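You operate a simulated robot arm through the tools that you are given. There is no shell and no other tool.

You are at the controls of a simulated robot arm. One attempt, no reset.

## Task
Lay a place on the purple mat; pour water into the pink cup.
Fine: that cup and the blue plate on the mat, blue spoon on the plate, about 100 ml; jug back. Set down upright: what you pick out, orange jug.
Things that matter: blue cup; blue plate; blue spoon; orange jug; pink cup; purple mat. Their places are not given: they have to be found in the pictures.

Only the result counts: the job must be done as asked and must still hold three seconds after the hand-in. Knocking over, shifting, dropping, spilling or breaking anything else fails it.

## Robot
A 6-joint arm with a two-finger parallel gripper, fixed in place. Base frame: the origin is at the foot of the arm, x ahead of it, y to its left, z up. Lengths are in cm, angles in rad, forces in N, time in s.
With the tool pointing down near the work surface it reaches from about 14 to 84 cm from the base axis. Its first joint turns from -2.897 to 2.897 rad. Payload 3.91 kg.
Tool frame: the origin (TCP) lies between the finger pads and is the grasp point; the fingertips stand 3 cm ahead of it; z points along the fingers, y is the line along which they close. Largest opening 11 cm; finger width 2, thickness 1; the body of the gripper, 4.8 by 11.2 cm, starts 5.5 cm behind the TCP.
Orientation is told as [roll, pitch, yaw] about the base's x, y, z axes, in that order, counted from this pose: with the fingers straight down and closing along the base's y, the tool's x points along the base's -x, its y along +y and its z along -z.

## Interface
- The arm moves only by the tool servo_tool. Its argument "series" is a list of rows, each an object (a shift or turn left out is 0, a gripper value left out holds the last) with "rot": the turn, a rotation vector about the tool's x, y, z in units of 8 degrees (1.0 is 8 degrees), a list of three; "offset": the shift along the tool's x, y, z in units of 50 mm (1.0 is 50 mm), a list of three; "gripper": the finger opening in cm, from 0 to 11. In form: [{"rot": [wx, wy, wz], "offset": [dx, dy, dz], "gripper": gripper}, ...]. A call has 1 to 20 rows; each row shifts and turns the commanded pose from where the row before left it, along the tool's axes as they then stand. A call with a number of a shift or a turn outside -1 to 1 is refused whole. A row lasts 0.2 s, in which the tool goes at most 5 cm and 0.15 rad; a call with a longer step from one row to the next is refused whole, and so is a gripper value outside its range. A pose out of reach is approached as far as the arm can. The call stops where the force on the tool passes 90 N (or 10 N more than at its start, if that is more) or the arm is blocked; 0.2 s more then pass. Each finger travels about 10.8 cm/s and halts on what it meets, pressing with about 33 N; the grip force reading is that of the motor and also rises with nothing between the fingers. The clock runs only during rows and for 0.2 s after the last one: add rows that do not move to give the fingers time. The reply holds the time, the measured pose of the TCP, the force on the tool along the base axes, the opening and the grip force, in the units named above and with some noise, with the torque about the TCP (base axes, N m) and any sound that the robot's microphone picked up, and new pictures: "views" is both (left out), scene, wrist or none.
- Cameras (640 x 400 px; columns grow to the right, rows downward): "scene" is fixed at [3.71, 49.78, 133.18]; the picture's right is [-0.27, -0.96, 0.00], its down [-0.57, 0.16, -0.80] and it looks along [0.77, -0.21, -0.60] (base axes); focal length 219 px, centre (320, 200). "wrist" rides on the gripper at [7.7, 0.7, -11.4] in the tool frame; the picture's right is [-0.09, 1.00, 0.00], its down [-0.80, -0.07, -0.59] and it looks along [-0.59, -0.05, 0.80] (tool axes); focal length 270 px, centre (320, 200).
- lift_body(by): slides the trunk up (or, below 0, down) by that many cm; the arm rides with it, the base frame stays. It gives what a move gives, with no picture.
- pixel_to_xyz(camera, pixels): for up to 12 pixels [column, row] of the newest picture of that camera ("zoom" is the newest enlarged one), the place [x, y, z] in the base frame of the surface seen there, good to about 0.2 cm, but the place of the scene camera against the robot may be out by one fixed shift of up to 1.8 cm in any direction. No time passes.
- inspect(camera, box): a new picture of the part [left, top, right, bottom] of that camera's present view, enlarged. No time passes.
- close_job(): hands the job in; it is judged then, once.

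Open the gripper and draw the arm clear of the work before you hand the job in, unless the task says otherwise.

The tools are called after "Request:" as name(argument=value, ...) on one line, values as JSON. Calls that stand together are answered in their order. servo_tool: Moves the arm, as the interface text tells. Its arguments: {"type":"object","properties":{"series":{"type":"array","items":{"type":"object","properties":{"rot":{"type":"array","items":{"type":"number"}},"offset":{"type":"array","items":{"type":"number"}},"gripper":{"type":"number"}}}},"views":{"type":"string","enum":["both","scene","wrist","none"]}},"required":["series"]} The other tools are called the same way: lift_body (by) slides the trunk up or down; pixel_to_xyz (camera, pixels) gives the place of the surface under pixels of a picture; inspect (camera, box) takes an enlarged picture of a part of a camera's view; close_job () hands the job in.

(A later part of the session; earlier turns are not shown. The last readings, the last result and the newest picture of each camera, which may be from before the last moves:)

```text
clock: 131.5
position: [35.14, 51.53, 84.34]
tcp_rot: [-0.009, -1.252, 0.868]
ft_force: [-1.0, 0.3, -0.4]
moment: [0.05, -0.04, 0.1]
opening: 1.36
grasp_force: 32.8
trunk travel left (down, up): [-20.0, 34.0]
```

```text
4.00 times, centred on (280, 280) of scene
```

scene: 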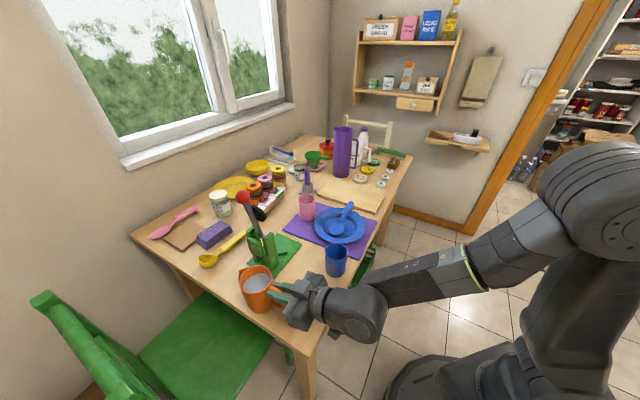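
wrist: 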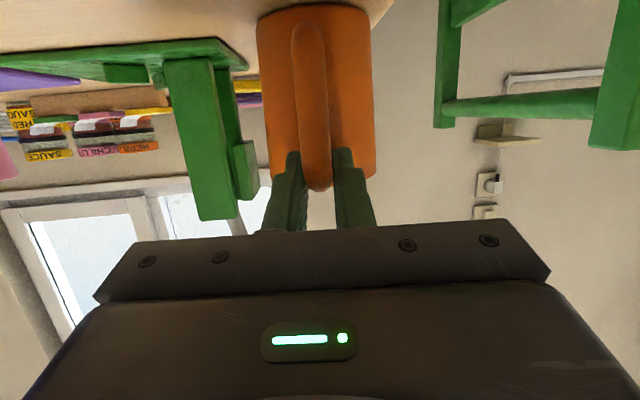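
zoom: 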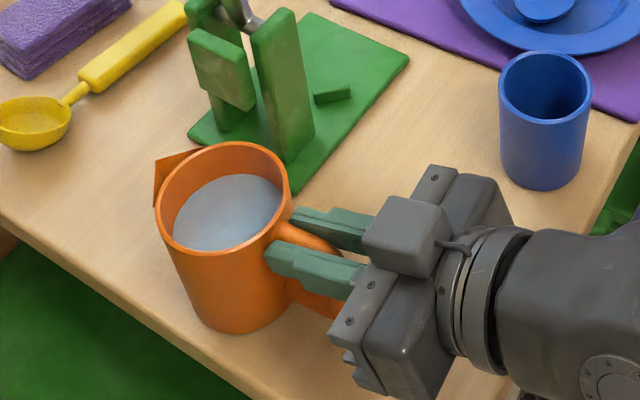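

Handle gripped (1.36 cm, 33 N). I record this rest pose (35.15,51.5,84.3) and lift 1.5 cm to check weight and sag.

Request:
servo_tool(series=[{"offset": [-0.095, 0, -0.031]}, {"offset": [-0.095, 0, -0.031]}, {"offset": [-0.095, 0, -0.031]}, {}, {}], views="both")

Request:
inspect(camera="scene", box=[220, 230, 340, 330])

```text
clock: 132.7
position: [35.21, 51.62, 85.69]
tcp_rot: [-0.002, -1.254, 0.867]
ft_force: [-0.4, -0.1, -4.7]
moment: [-0.13, 0.11, -0.03]
opening: 1.38
grasp_force: 32.9
trunk travel left (down, up): [-20.0, 34.0]
```

scene: 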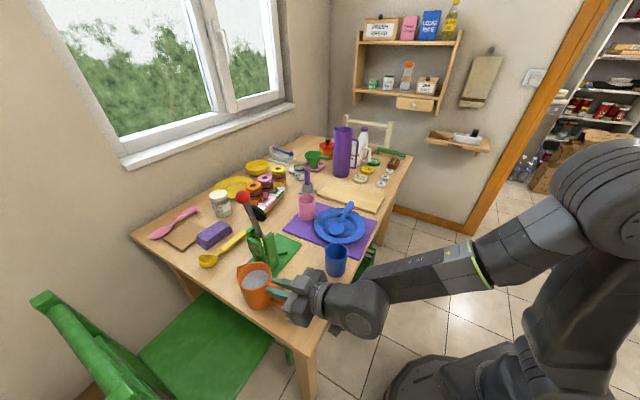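
wrist: 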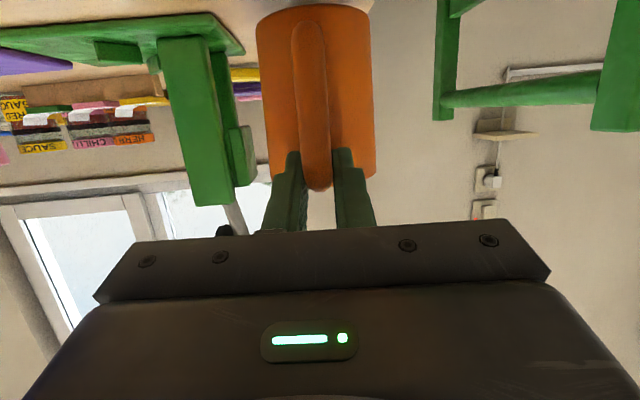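

```text
4.00 times, centred on (280, 280) of scene
```

zoom: 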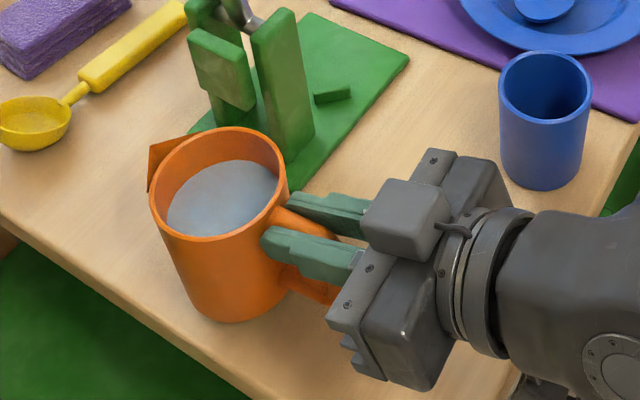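

Weight ≈4.7 N and small moment. I lift another 4 cm and check whether the jug sags.

Request:
servo_tool(series=[{"offset": [-0.19, 0, -0.062]}, {"offset": [-0.19, 0, -0.062]}, {"offset": [-0.19, 0, -0.062]}, {"offset": [-0.19, 0, -0.062]}, {}, {}], views="both")

Request:
inspect(camera="scene", box=[220, 220, 340, 320])

Request:
pixel_to_xyz(camera="wrist", pixels=[[307, 30], [310, 60], [312, 100], [315, 140], [318, 170], [275, 60], [275, 120], [360, 60], [360, 120], [318, 186]])

```text
clock: 134.1
position: [35.16, 51.46, 89.73]
tcp_rot: [-0.001, -1.253, 0.868]
ft_force: [-1.4, 0.2, -4.3]
moment: [-0.17, 0.13, 0.01]
opening: 1.41
grasp_force: 33.0
trunk travel left (down, up): [-20.0, 34.0]
```

scene: 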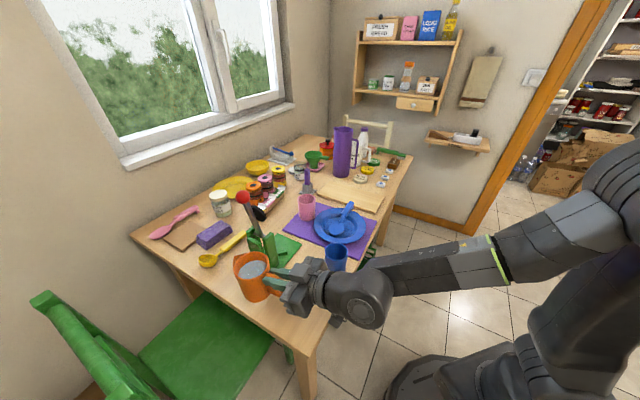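
wrist: 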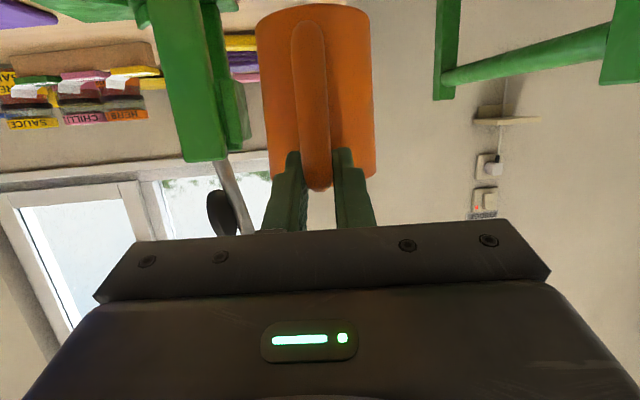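

```text
4.00 times, centred on (280, 270) of scene
```

zoom: 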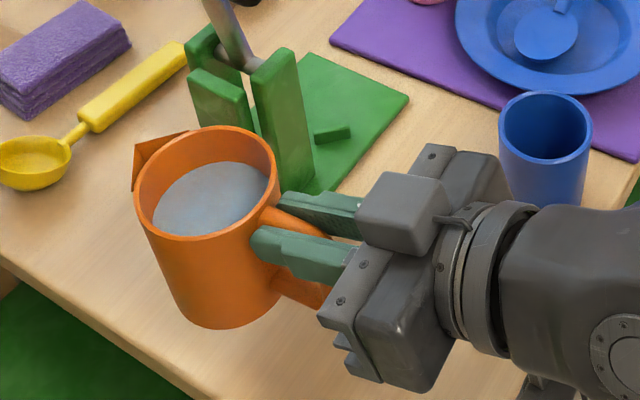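

```text
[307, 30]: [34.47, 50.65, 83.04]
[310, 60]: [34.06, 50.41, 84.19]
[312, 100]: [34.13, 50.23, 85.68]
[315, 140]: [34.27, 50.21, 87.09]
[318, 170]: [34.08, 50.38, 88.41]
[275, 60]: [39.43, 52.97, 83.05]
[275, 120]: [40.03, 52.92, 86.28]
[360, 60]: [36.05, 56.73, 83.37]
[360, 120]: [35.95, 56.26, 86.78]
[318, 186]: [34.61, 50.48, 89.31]
```

The handle stays vertical – no sag; weight ≈4.5 N. I raise the trunk 34 cm so the jug clears the lever (ball top ≈106) before moving across.

Request:
lift_body(by=34)

Request:
servo_tool(series=[{}, {}], views="both")

```text
clock: 137.4
position: [35.22, 51.57, 123.8]
tcp_rot: [-0.002, -1.254, 0.866]
ft_force: [-0.4, 0.1, -3.6]
moment: [-0.18, 0.14, -0.01]
opening: 1.38
grasp_force: 33.3
trunk travel left (down, up): [-54.0, 0.0]
```

```text
clock: 138.0
position: [35.22, 51.56, 123.74]
tcp_rot: [-0.002, -1.253, 0.868]
ft_force: [-0.5, 0.9, -2.8]
moment: [-0.14, 0.12, -0.03]
opening: 1.37
grasp_force: 32.7
trunk travel left (down, up): [-54.0, 0.0]
```

scene: 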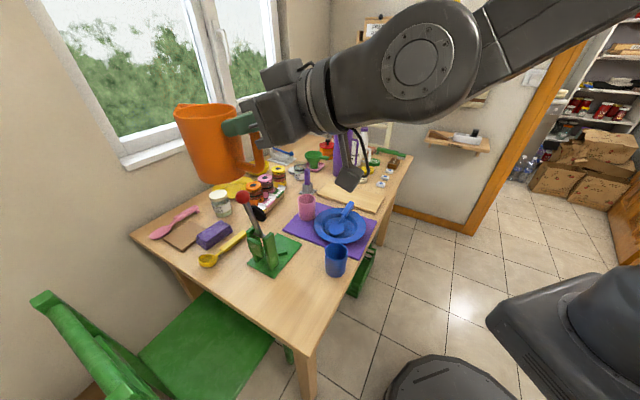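
wrist: 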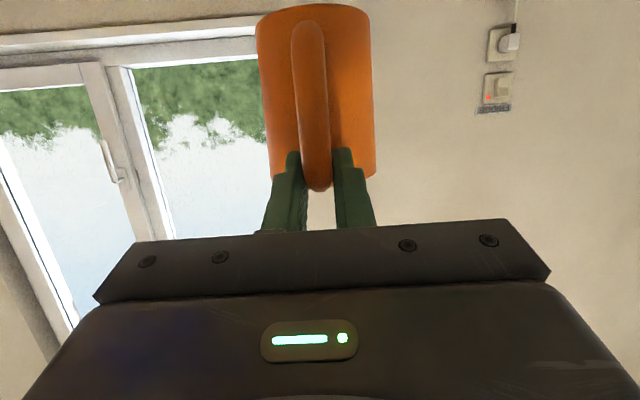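

Jug is well above everything. I carry it smoothly across (lateral ~35 cm) toward the pour site.

Request:
servo_tool(series=[{"offset": [0, -0.25, 0]}, {"offset": [0, -0.45, 0]}, {"offset": [0.007, -0.6, -0.021]}, {"offset": [0.007, -0.6, -0.021]}, {"offset": [0.007, -0.6, -0.021]}, {"offset": [0.007, -0.6, -0.021]}, {"offset": [0.007, -0.6, -0.021]}, {"offset": [0.007, -0.6, -0.021]}, {"offset": [0.007, -0.6, -0.021]}, {"offset": [0.007, -0.6, -0.021]}, {"offset": [0.007, -0.6, -0.021]}, {"offset": [0.007, -0.6, -0.021]}, {"offset": [0, -0.38, 0]}, {}, {}], views="both")

```text
clock: 141.2
position: [36.74, 49.76, 123.53]
tcp_rot: [-0.016, -1.247, 0.867]
ft_force: [-0.5, -0.3, -3.5]
moment: [-0.17, 0.14, -0.01]
opening: 1.39
grasp_force: 33.4
out of reach, approached as far as the arm can: row 2, 3, 4, 5, 6, 7, 8, 9, 10, 11, 12, 13
trunk travel left (down, up): [-54.0, 0.0]
```

scene: 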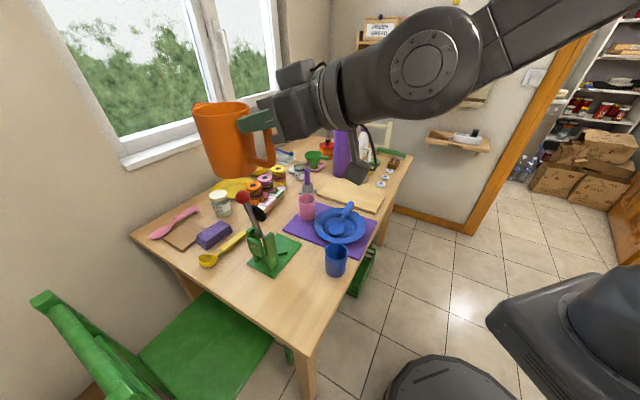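
wrist: 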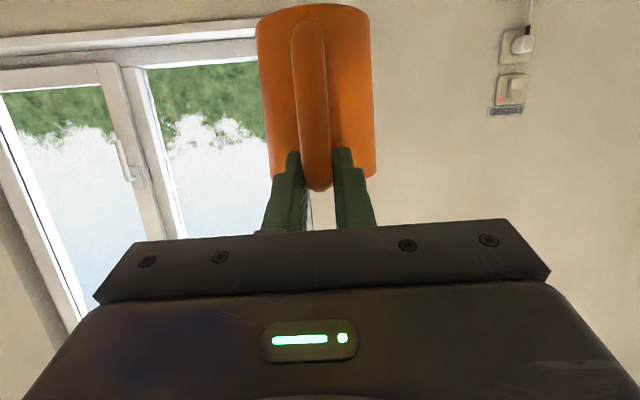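

The lateral move was blocked by a joint limit near the base (tool can't stay horizontal closer in); the jug stayed upright. Instead I'll move 2 cm outward and swing the arm about the base axis (2° per row), turning the heading along with it.

Request:
servo_tool(series=[{"offset": [-0.063, 0, 0.19]}, {"offset": [-0.063, 0, 0.19]}, {}], views="none")

Request:
servo_tool(series=[{"rot": [0.2375, 0, 0.079], "offset": [-0.007, -0.445, 0.021]}, {"rot": [0.2375, 0, 0.079], "offset": [-0.007, -0.445, 0.021]}, {}], views="none")

```text
clock: 142.0
position: [37.62, 51.63, 123.71]
tcp_rot: [-0.01, -1.248, 0.867]
ft_force: [0.7, -0.4, -3.8]
moment: [-0.17, 0.15, -0.01]
opening: 1.37
grasp_force: 33.0
out of reach, approached as far as the arm can: row 1
trunk travel left (down, up): [-54.0, 0.0]
```

```text
clock: 142.8
position: [40.88, 49.17, 123.68]
tcp_rot: [-0.01, -1.252, 0.794]
ft_force: [0.0, -1.4, -3.1]
moment: [-0.17, 0.17, -0.04]
opening: 1.39
grasp_force: 33.2
trunk travel left (down, up): [-54.0, 0.0]
```

The swing works without reach warnings. I continue 20° more.

Request:
servo_tool(series=[{"rot": [0.2375, 0, 0.079], "offset": [-0.007, -0.445, 0.021]}, {"rot": [0.2375, 0, 0.079], "offset": [-0.007, -0.445, 0.021]}, {"rot": [0.2375, 0, 0.079], "offset": [-0.007, -0.445, 0.021]}, {"rot": [0.2375, 0, 0.079], "offset": [-0.007, -0.445, 0.021]}, {"rot": [0.2375, 0, 0.079], "offset": [-0.007, -0.445, 0.021]}, {"rot": [0.2375, 0, 0.079], "offset": [-0.007, -0.445, 0.021]}, {"rot": [0.2375, 0, 0.079], "offset": [-0.007, -0.445, 0.021]}, {"rot": [0.2375, 0, 0.079], "offset": [-0.007, -0.445, 0.021]}, {"rot": [0.2375, 0, 0.079], "offset": [-0.007, -0.445, 0.021]}, {"rot": [0.2375, 0, 0.079], "offset": [-0.007, -0.445, 0.021]}, {}], views="both")

```text
clock: 145.2
position: [54.18, 33.22, 124.38]
tcp_rot: [-0.006, -1.25, 0.446]
ft_force: [0.3, -0.2, -2.6]
moment: [-0.1, 0.19, -0.03]
opening: 1.35
grasp_force: 33.3
out of reach, approached as far as the arm can: row 1, 4, 6, 9
trunk travel left (down, up): [-54.0, 0.0]
```

scene: 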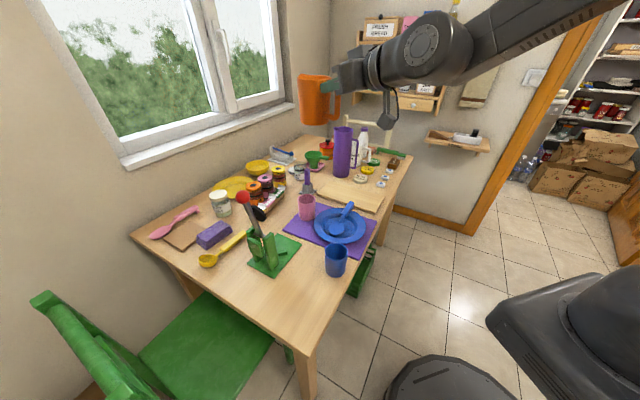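
wrist: 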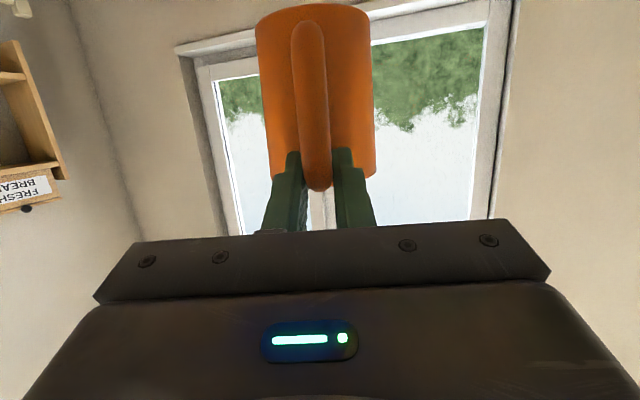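

Jug is upright at heading 25.6°, cup is 15.6 cm ahead and 2.9 cm to the right. I lower the trunk 20 cm (arm pose unchanged).

Request:
lift_body(by=-20)

Request:
servo_tool(series=[{"offset": [-0.05, -0.2, 0.15]}, {"offset": [-0.05, -0.2, 0.15]}, {"offset": [-0.05, -0.18, 0.15]}, {}], views="both")

```text
clock: 147.4
position: [54.16, 33.11, 104.39]
tcp_rot: [-0.008, -1.251, 0.446]
ft_force: [-0.7, -0.6, -4.6]
moment: [-0.1, 0.19, 0.01]
opening: 1.38
grasp_force: 33.4
trunk travel left (down, up): [-34.0, 20.0]
```

```text
clock: 148.4
position: [56.74, 33.45, 105.08]
tcp_rot: [-0.014, -1.248, 0.444]
ft_force: [0.1, -0.5, -4.0]
moment: [-0.09, 0.2, 0.03]
opening: 1.36
grasp_force: 32.9
out of reach, approached as far as the arm can: row 1, 2, 3
trunk travel left (down, up): [-34.0, 20.0]
```

scene: 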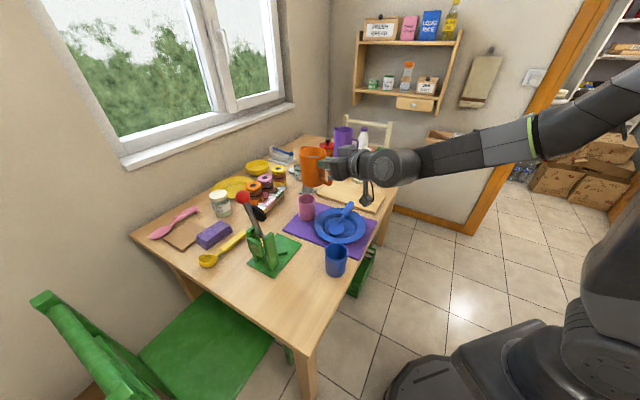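
wrist: 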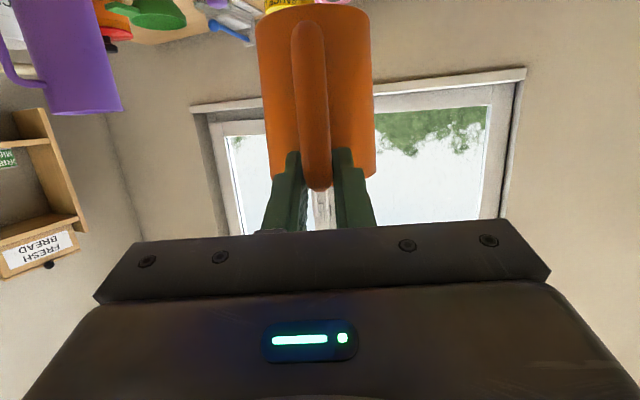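

Lateral motion is still limited at this pitch; I tilt the jug 15° (below the pouring angle), which relaxes the wrist.

Request:
servo_tool(series=[{"rot": [0, 0.47, 0]}, {"rot": [0, 0.47, 0]}, {"rot": [0, 0.47, 0]}, {"rot": [0, 0.47, 0]}, {}], views="none")

```text
clock: 149.6
position: [56.71, 33.51, 105.33]
tcp_rot: [-0.007, -1.093, 0.44]
ft_force: [-0.8, 0.3, -2.8]
moment: [-0.09, 0.12, 0.01]
opening: 1.4
grasp_force: 32.8
out of reach, approached as far as the arm can: row 4
trunk travel left (down, up): [-34.0, 20.0]
```

Only ~9° of tilt was realised (pitch now 62.6°). I continue tilting gently to see whether it proceeds.

Request:
servo_tool(series=[{"rot": [0, 0.3, 0]}, {"rot": [0, 0.3, 0]}, {}], views="both")

```text
clock: 150.4
position: [56.9, 33.38, 105.27]
tcp_rot: [-0.006, -1.027, 0.439]
ft_force: [0.3, -0.5, -4.1]
moment: [-0.08, 0.14, 0.01]
opening: 1.38
grasp_force: 32.6
trunk travel left (down, up): [-34.0, 20.0]
```

scene: 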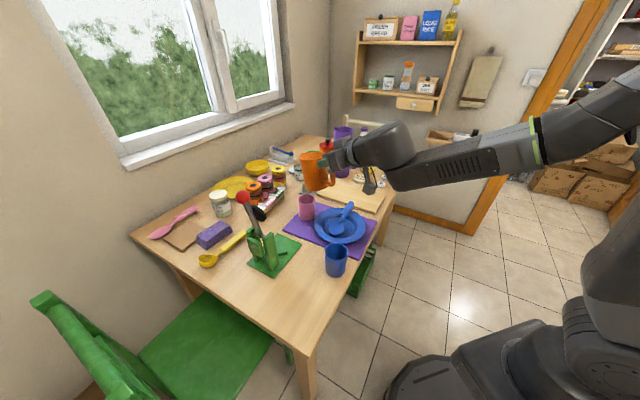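
wrist: 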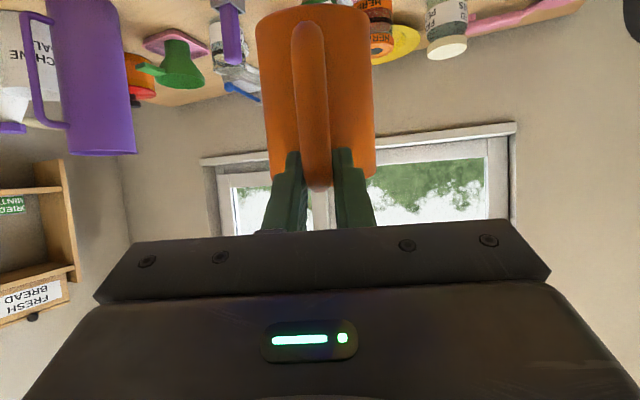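

Now it tilts freely (jug at ≈13°). I shift 1.8 cm to the right to line up with the cup and lower 5 cm.

Request:
servo_tool(series=[{"offset": [0, -0.18, 0]}, {"offset": [0, -0.18, 0]}, {"offset": [0.285, 0, 0.173]}, {"offset": [0.285, 0, 0.173]}, {"offset": [0.285, 0, 0.173]}, {}], views="none")

```text
clock: 151.8
position: [57.38, 31.72, 100.21]
tcp_rot: [-0.004, -1.008, 0.439]
ft_force: [0.3, 0.8, -3.5]
moment: [-0.1, 0.13, 0.01]
opening: 1.39
grasp_force: 33.1
trunk travel left (down, up): [-34.0, 20.0]
```

Aligned laterally. I tilt to 22° and bring the lip to about 7 cm above the cup rim, 1 cm short of its centre.

Request:
servo_tool(series=[{"rot": [0, 0.5, 0]}, {"rot": [0, 0.5, 0]}, {"offset": [0.183, 0, 0.248]}, {"offset": [0.183, 0, 0.248]}, {"offset": [0.183, 0, 0.248]}, {}], views="both")

Request:
inspect(camera="scene", box=[270, 140, 410, 250])

Request:
inspect(camera="wrist", box=[160, 0, 480, 220])

```text
clock: 153.2
position: [58.97, 32.79, 96.29]
tcp_rot: [-0.004, -0.996, 0.436]
ft_force: [0.8, 0.0, -4.2]
moment: [-0.03, 0.15, -0.01]
opening: 1.37
grasp_force: 32.4
out of reach, approached as far as the arm can: row 1, 2
trunk travel left (down, up): [-34.0, 20.0]
```

scene: 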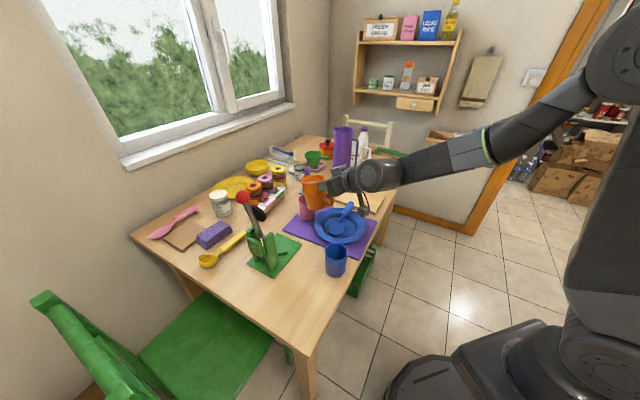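
wrist: 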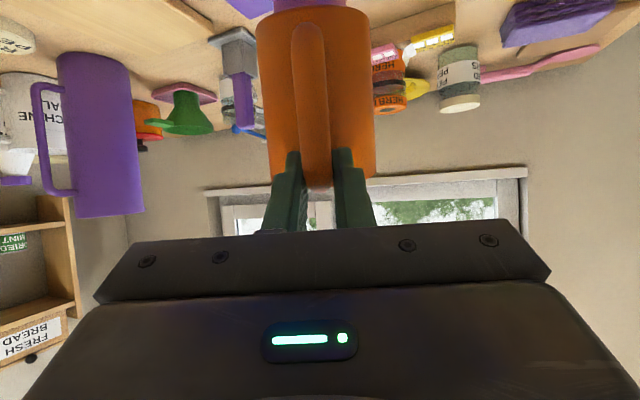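

```text
3.64 times, centred on (340, 195) of scene
```

zoom: 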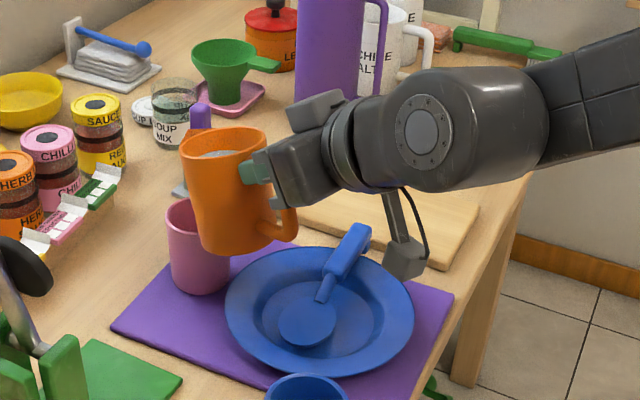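

```text
1.82 times, centred on (320, 110) of wrist
```

zoom: 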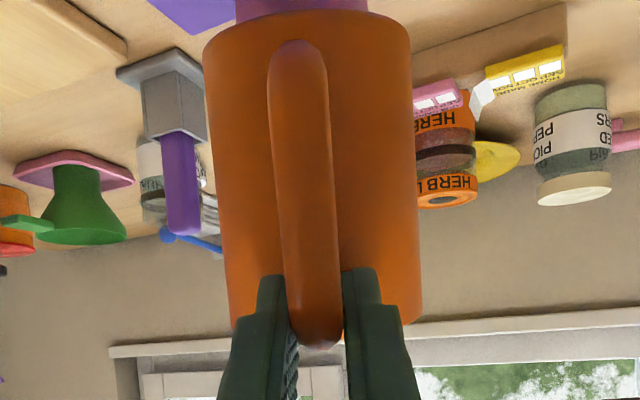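

The tilt rows weren't achieved (still θ≈15°) and the jug's bottom is too near the cup rim. I raise 6 cm straight up immediately.

Request:
servo_tool(series=[{"offset": [-0.335, 0, -0.218]}, {"offset": [-0.335, 0, -0.218]}, {"offset": [-0.335, 0, -0.218]}, {}], views="both")

Request:
inspect(camera="scene", box=[270, 140, 410, 250])

```text
clock: 154.2
position: [58.86, 32.72, 102.13]
tcp_rot: [-0.004, -0.997, 0.438]
ft_force: [-0.2, 0.2, -3.6]
moment: [-0.07, 0.13, 0.0]
opening: 1.36
grasp_force: 32.7
trunk travel left (down, up): [-34.0, 20.0]
```

scene: 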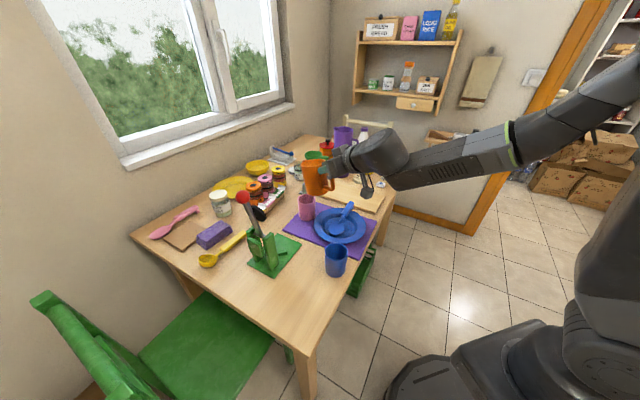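
wrist: 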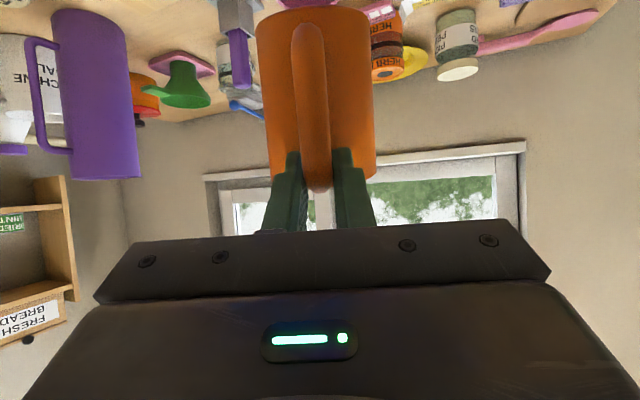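

```text
3.64 times, centred on (340, 195) of scene
```

zoom: 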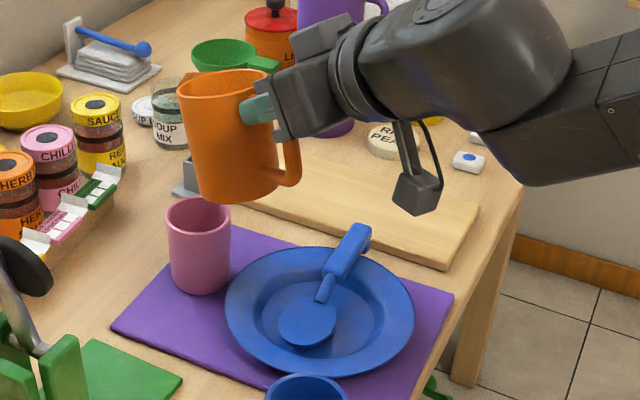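

The tool is nearly collinear with the forearm (wrist singularity). Raising the TCP relative to the shoulder will bend the wrist away from it: I go up 12 cm, then tilt, and will come down with the trunk.

Request:
servo_tool(series=[{"offset": [-0.42, 0, -0.2725]}, {"offset": [-0.42, 0, -0.2725]}, {"offset": [-0.42, 0, -0.2725]}, {"offset": [-0.42, 0, -0.2725]}, {"offset": [-0.42, 0, -0.2725]}, {}], views="none")

Request:
servo_tool(series=[{"rot": [0, 0.3, 0]}, {"rot": [0, 0.3, 0]}, {}], views="scene")

```text
clock: 155.6
position: [58.91, 32.81, 114.88]
tcp_rot: [-0.001, -0.996, 0.438]
ft_force: [-0.1, 0.0, -4.3]
moment: [-0.12, 0.16, 0.02]
opening: 1.38
grasp_force: 32.7
trunk travel left (down, up): [-34.0, 20.0]
```

```text
clock: 156.4
position: [58.96, 32.88, 114.76]
tcp_rot: [0.001, -0.913, 0.435]
ft_force: [0.2, -0.4, -2.6]
moment: [-0.09, 0.08, 0.01]
opening: 1.36
grasp_force: 32.8
trunk travel left (down, up): [-34.0, 20.0]
```

scene: 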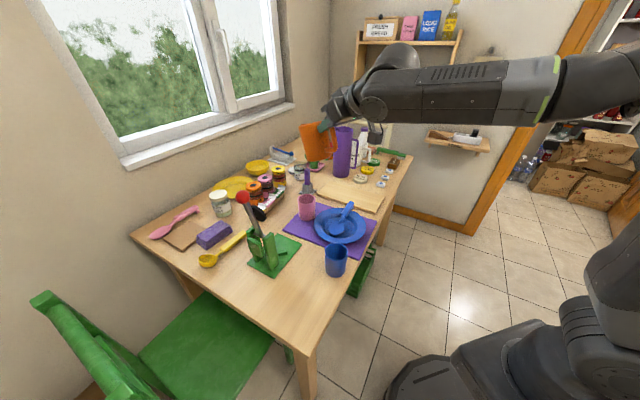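

Tilting works again (θ≈19°). I lower the trunk 15 cm with this arm posture.

Request:
lift_body(by=-15)

Request:
servo_tool(series=[{}], views="both")

Request:
inspect(camera="scene", box=[270, 140, 410, 250])

```text
clock: 158.2
position: [58.86, 32.83, 99.8]
tcp_rot: [-0.001, -0.914, 0.438]
ft_force: [-0.7, 0.6, -3.2]
moment: [-0.08, 0.12, 0.01]
opening: 1.39
grasp_force: 33.7
trunk travel left (down, up): [-19.0, 35.0]
```

```text
clock: 158.6
position: [58.92, 32.8, 99.75]
tcp_rot: [-0.001, -0.917, 0.439]
ft_force: [-0.4, -1.2, -3.7]
moment: [-0.04, 0.14, 0.01]
opening: 1.37
grasp_force: 32.7
trunk travel left (down, up): [-19.0, 35.0]
```

scene: 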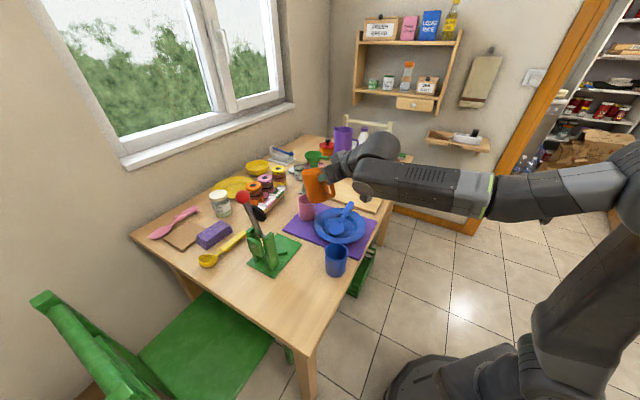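
wrist: 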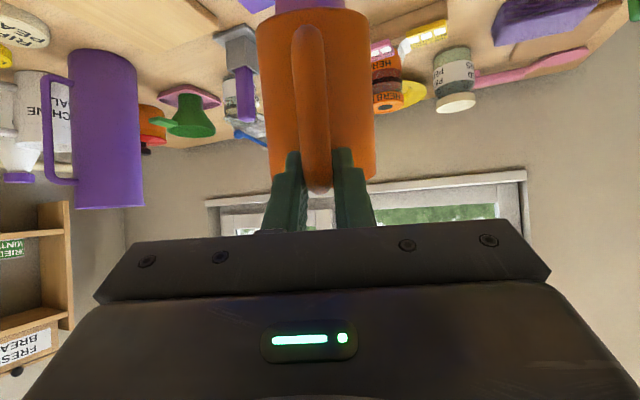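

```text
3.64 times, centred on (340, 195) of scene
```

zoom: 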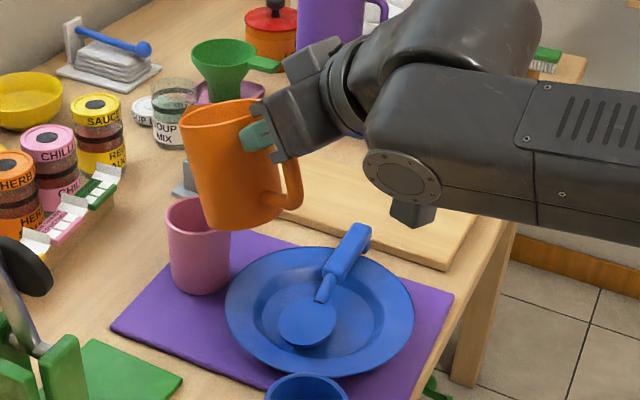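

Now θ≈19°, cup 11.5 cm ahead and 0.4 cm right. I tilt to 25° and lower so the lip sits ~5 cm above the cup rim, 1 cm short of centre.

Request:
servo_tool(series=[{"rot": [0, 0.36, 0]}, {"rot": [0, 0.365, 0]}, {}], views="none")

```text
clock: 159.4
position: [58.96, 32.77, 99.81]
tcp_rot: [0.0, -0.812, 0.439]
ft_force: [-0.5, 0.4, -3.5]
moment: [-0.06, 0.08, 0.0]
opening: 1.37
grasp_force: 33.1
trunk travel left (down, up): [-19.0, 35.0]
```

Tilt 25° achieved. Now lower and align.

Request:
servo_tool(series=[{"offset": [0.278, -0.028, 0.22]}, {"offset": [0.278, -0.028, 0.22]}, {"offset": [0.278, -0.028, 0.22]}, {}], views="both")

Request:
inspect(camera="scene", box=[280, 150, 380, 240])

```text
clock: 160.4
position: [58.71, 32.06, 94.38]
tcp_rot: [-0.001, -0.812, 0.438]
ft_force: [0.1, -0.7, -3.6]
moment: [-0.04, 0.06, -0.01]
opening: 1.38
grasp_force: 32.7
trunk travel left (down, up): [-19.0, 35.0]
```

scene: 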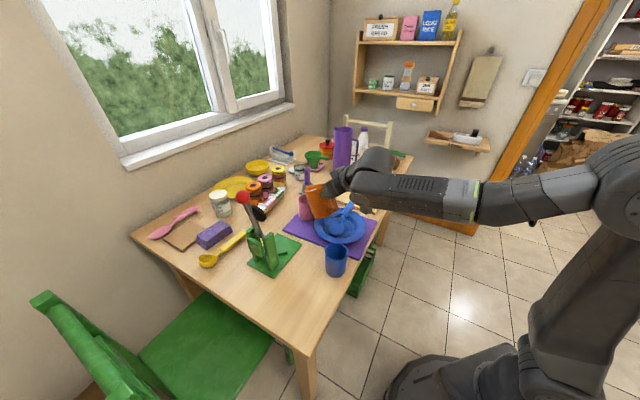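
wrist: 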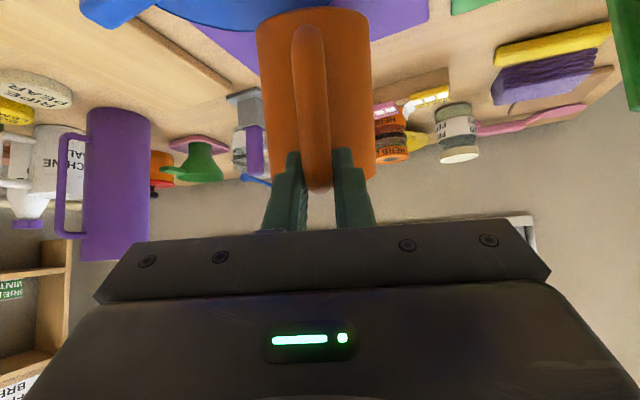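

```text
4.44 times, centred on (330, 195) of scene
```

zoom: 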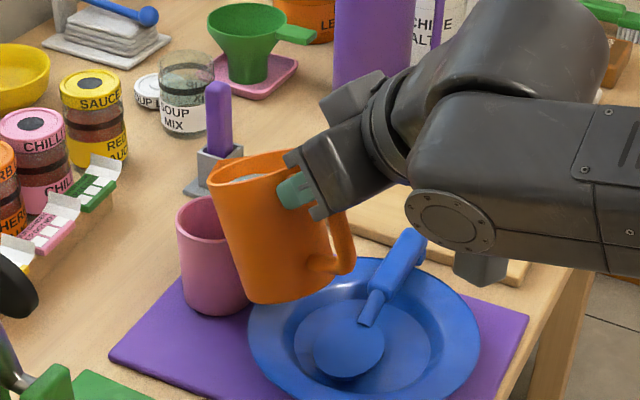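

Jug is next to the cup with lip above it. I verify the lip/rim position relative to the cup rim using the scene zoom.

Request:
pixel_to_xyz(camera="zoom", pixels=[[211, 178], [225, 163], [250, 153], [280, 151], [215, 195], [180, 225], [205, 198], [190, 203], [240, 178], [255, 178]])

Request:
inspect(camera="scene", box=[310, 175, 360, 215])

```text
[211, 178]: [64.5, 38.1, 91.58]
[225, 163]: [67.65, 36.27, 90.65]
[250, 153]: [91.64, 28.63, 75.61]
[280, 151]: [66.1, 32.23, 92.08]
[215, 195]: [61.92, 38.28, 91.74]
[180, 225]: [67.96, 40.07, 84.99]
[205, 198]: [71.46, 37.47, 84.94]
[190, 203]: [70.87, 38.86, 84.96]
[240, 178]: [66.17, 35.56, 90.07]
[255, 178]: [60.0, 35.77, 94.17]
```

```text
10.00 times, centred on (335, 195) of scene
```

zoom: 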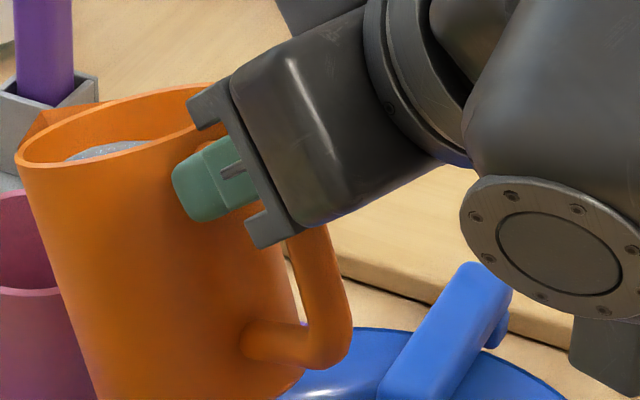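

I sample the spout tip in this 10× zoom at (25,145)–(60,110).

Request:
pixel_to_xyz(camera="zoom", pixels=[[22, 150], [35, 130], [45, 118], [60, 112], [85, 108], [120, 98], [20, 200], [100, 150]])

```text
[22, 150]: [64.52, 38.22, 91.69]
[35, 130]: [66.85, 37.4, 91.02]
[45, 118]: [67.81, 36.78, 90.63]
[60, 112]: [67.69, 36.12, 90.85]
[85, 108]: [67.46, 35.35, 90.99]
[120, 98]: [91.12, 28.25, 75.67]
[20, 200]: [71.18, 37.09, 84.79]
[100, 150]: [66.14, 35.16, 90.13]
```

The spout tip is ~0.3 cm short of the cup centre, 5.5 cm above the rim. I tilt to 30° while lowering slightly, and watch for water.

Request:
servo_tool(series=[{"rot": [0, 0.3, 0], "offset": [0.073, 0, 0.076]}, {"rot": [0, 0.3, 0], "offset": [0.073, 0, 0.076]}, {}, {}], views="scene")

Request:
inspect(camera="scene", box=[290, 165, 360, 225])

```text
clock: 161.4
position: [58.71, 32.19, 93.35]
tcp_rot: [-0.003, -0.73, 0.437]
ft_force: [-0.3, 0.4, -4.9]
moment: [-0.01, 0.09, 0.03]
opening: 1.41
grasp_force: 32.8
trunk travel left (down, up): [-19.0, 35.0]
```

scene: 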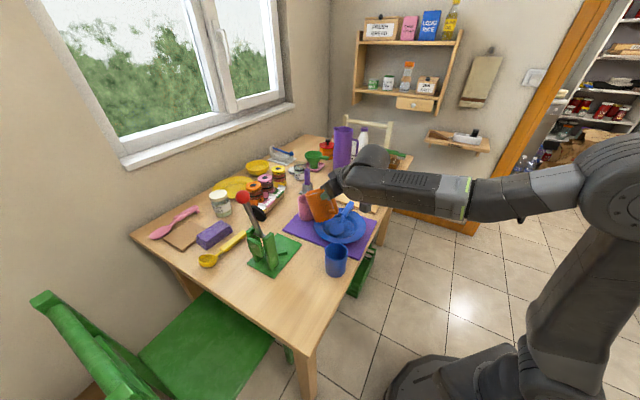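

```text
6.67 times, centred on (325, 195) of scene
```

zoom: 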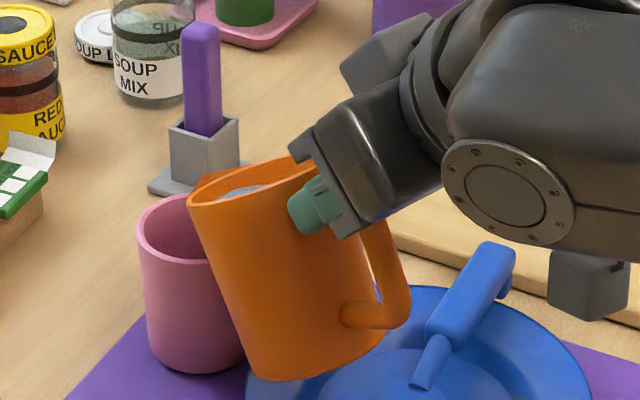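

At 30° there's no flow yet. I tilt to 35°, keeping the lip fixed.

Request:
servo_tool(series=[{"rot": [0, 0.3125, 0], "offset": [-0.101, 0, -0.037]}, {"rot": [0, 0.3125, 0], "offset": [-0.101, 0, -0.037]}, {}, {}], views="scene")

Request:
inspect(camera="scene", box=[290, 165, 360, 225])

```text
clock: 162.4
position: [59.19, 32.39, 94.34]
tcp_rot: [0.0, -0.642, 0.437]
ft_force: [0.9, -0.8, -4.1]
moment: [-0.01, 0.05, -0.01]
opening: 1.39
grasp_force: 33.5
trunk travel left (down, up): [-19.0, 35.0]
```

scene: 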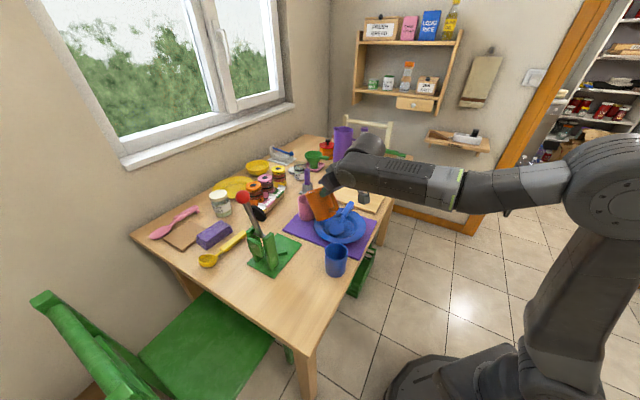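

```text
6.67 times, centred on (325, 195) of scene
```

zoom: 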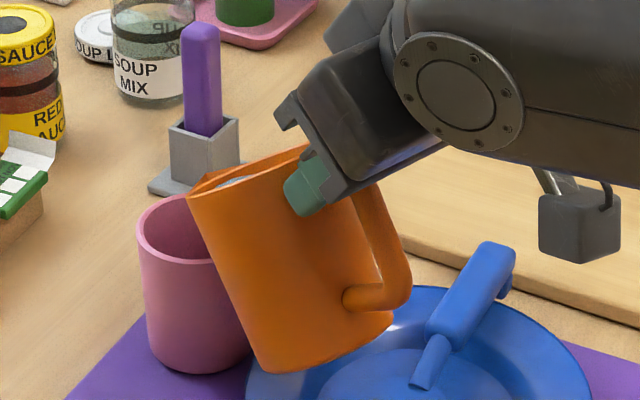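

Still no flow at 35°. Next to 38°.

Request:
servo_tool(series=[{"rot": [0, 0.2, 0], "offset": [-0.057, 0, -0.021]}, {"rot": [0, 0.19, 0], "offset": [-0.057, 0, -0.021]}, {}, {}], views="scene")

Request:
inspect(camera="scene", box=[300, 175, 350, 215])

```text
clock: 163.4
position: [59.48, 32.56, 94.81]
tcp_rot: [-0.001, -0.586, 0.438]
ft_force: [-0.5, -0.7, -3.8]
moment: [-0.03, 0.08, 0.02]
opening: 1.41
grasp_force: 32.8
trunk travel left (down, up): [-19.0, 35.0]
```

scene: 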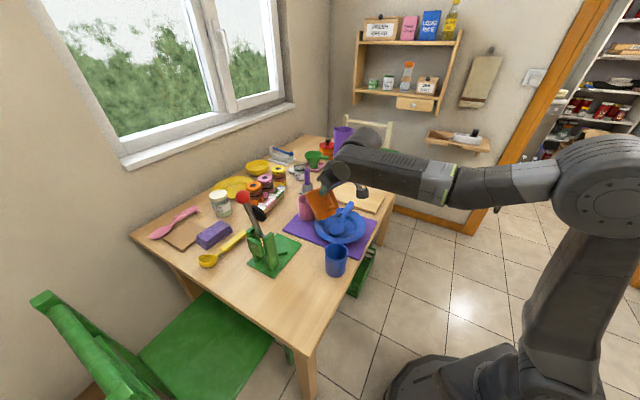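

```text
10.00 times, centred on (325, 195) of scene
```

zoom: 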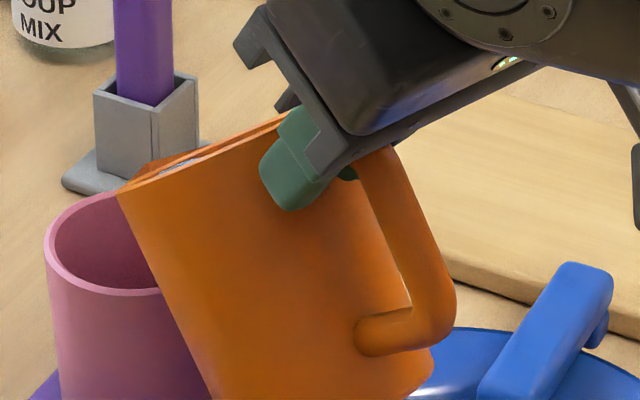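

At 38° the stream hasn't started visibly. Smaller steps: 40°.

Request:
servo_tool(series=[{"rot": [0, 0.24, 0], "offset": [-0.083, 0, -0.038]}, {}, {}, {}], views="scene")

Request:
inspect(camera="scene", box=[300, 175, 350, 215])

```text
clock: 164.4
position: [59.8, 32.6, 95.3]
tcp_rot: [0.0, -0.555, 0.436]
ft_force: [-0.5, -0.2, -3.2]
moment: [-0.03, 0.01, -0.03]
opening: 1.37
grasp_force: 32.8
trunk travel left (down, up): [-19.0, 35.0]
```

scene: 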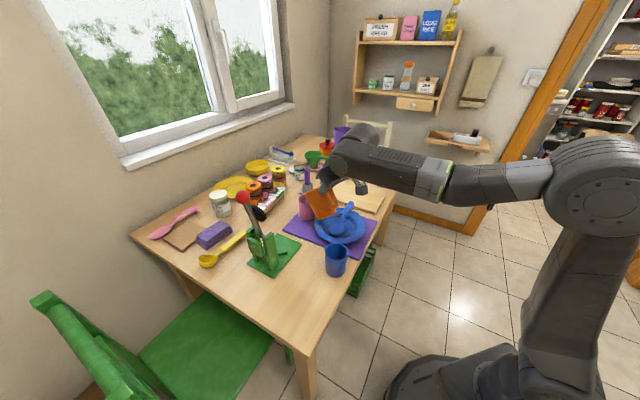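

```text
10.00 times, centred on (325, 195) of scene
```

zoom: 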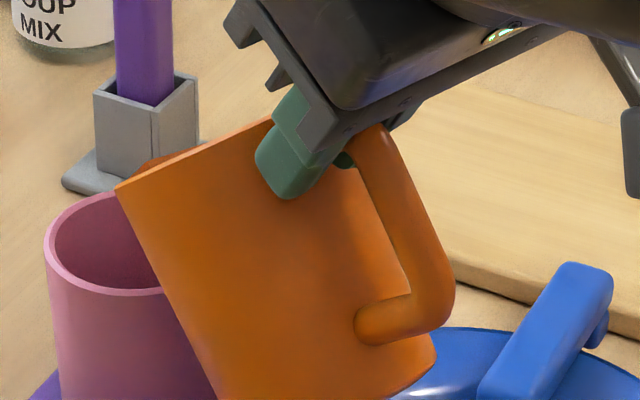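

40°, still nothing audible or visible. To 43°.

Request:
servo_tool(series=[{"rot": [0, 0.2, 0], "offset": [-0.05, 0, -0.019]}, {"rot": [0, 0.19, 0], "offset": [-0.05, 0, -0.019]}, {}, {}], views="scene")

Request:
inspect(camera="scene", box=[295, 175, 345, 225])

```text
clock: 165.4
position: [59.99, 32.77, 95.72]
tcp_rot: [0.0, -0.499, 0.436]
ft_force: [-0.2, 0.4, -3.4]
moment: [0.01, 0.01, 0.03]
opening: 1.38
grasp_force: 32.8
trunk travel left (down, up): [-19.0, 35.0]
```

scene: 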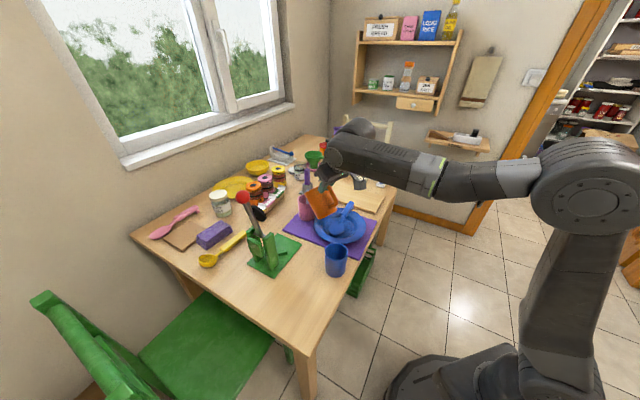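

```text
8.00 times, centred on (320, 200) of scene
```

zoom: 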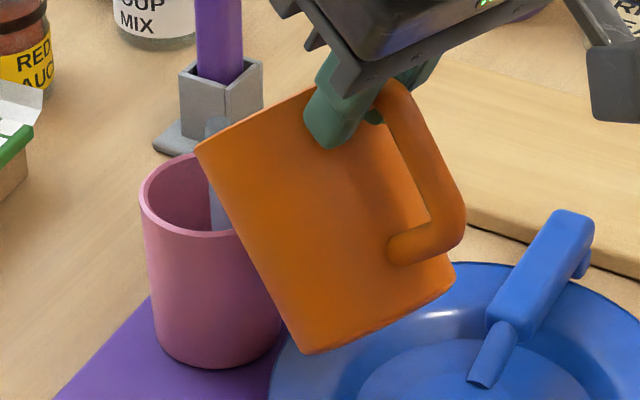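

A bluish stream is now falling into the cup (zoom px ~(215,180)). I hold here and watch it.

Request:
servo_tool(series=[{}, {}, {}], views="scene")

Request:
inspect(camera="scene", box=[295, 175, 345, 225])

```text
clock: 166.2
position: [60.03, 32.87, 95.65]
tcp_rot: [-0.001, -0.498, 0.437]
ft_force: [-0.2, 0.1, -2.4]
moment: [0.0, 0.01, -0.02]
opening: 1.36
grasp_force: 32.4
trunk travel left (down, up): [-19.0, 35.0]
```

scene: 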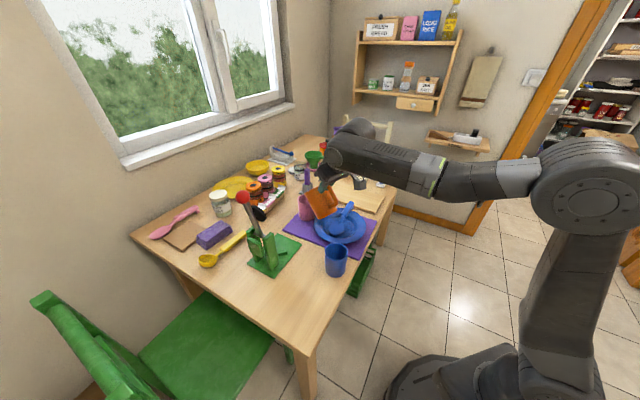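

```text
8.00 times, centred on (320, 200) of scene
```

zoom: 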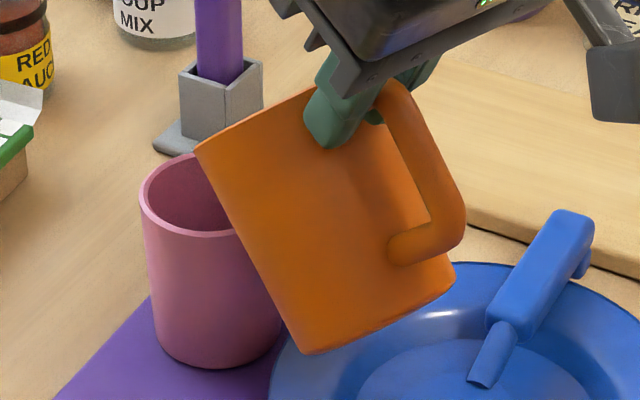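

The flow stopped by itself – at each angle it pours down to an equilibrium level. I continue slowly to 48° keeping the lip in place.

Request:
servo_tool(series=[{"rot": [0, 0.156, 0], "offset": [-0.0525, 0, -0.0225]}, {"rot": [0, 0.156, 0], "offset": [-0.0525, 0, -0.0225]}, {"rot": [0, 0.156, 0], "offset": [-0.0525, 0, -0.0225]}, {"rot": [0, 0.156, 0], "offset": [-0.0525, 0, -0.0225]}], views="scene")

Request:
inspect(camera="scene", box=[295, 175, 345, 225])

```text
clock: 167.2
position: [60.67, 33.1, 96.6]
tcp_rot: [-0.001, -0.411, 0.435]
ft_force: [-0.4, 0.4, -3.3]
moment: [-0.02, -0.02, 0.01]
opening: 1.39
grasp_force: 33.1
trunk travel left (down, up): [-19.0, 35.0]
```

scene: 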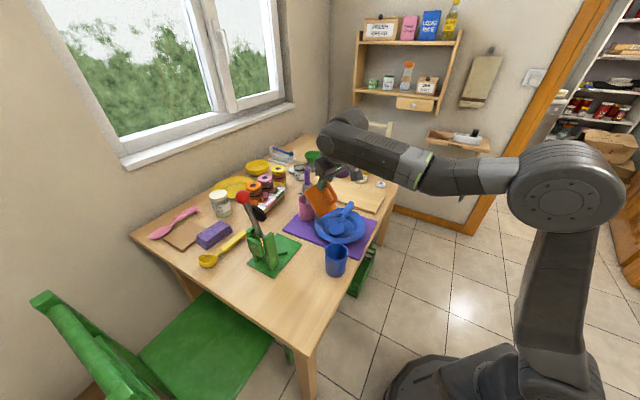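

```text
8.00 times, centred on (320, 200) of scene
```

zoom: 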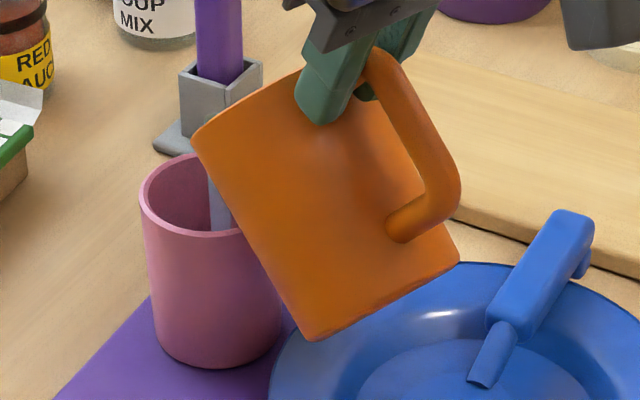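

Stream is flowing into the cup at 48°. I wait for it to settle, then step to 52°.

Request:
servo_tool(series=[{}, {}, {}, {}], views="none")

Request:
servo_tool(series=[{"rot": [0, 0.16, 0], "offset": [-0.057, 0, -0.015]}, {"rot": [0, 0.16, 0], "offset": [-0.057, 0, -0.015]}, {"rot": [0, 0.16, 0], "offset": [-0.057, 0, -0.015]}, {}, {}, {}, {}], views="scene")

Request:
inspect(camera="scene", box=[295, 175, 345, 225])

```text
clock: 168.2
position: [60.79, 33.16, 96.61]
tcp_rot: [0.0, -0.412, 0.437]
ft_force: [-0.5, 0.7, -3.8]
moment: [-0.01, 0.02, -0.03]
opening: 1.37
grasp_force: 32.9
trunk travel left (down, up): [-19.0, 35.0]
```

```text
clock: 169.8
position: [61.36, 33.48, 97.17]
tcp_rot: [0.0, -0.346, 0.435]
ft_force: [-0.5, 0.6, -2.8]
moment: [-0.02, -0.01, -0.03]
opening: 1.39
grasp_force: 33.3
trunk travel left (down, up): [-19.0, 35.0]
```

scene: 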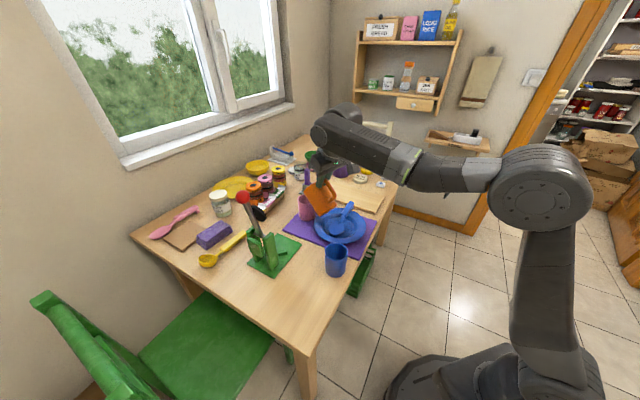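

```text
8.00 times, centred on (320, 200) of scene
```

zoom: 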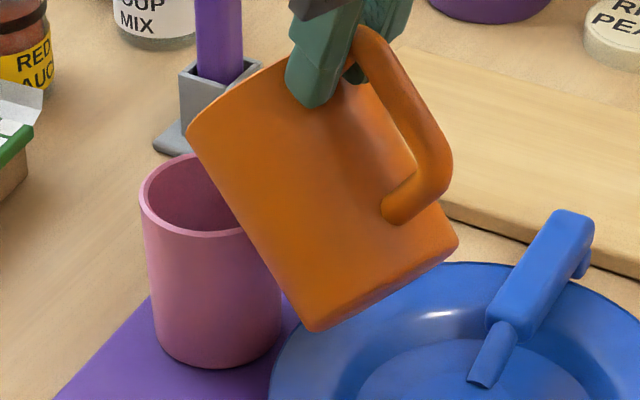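

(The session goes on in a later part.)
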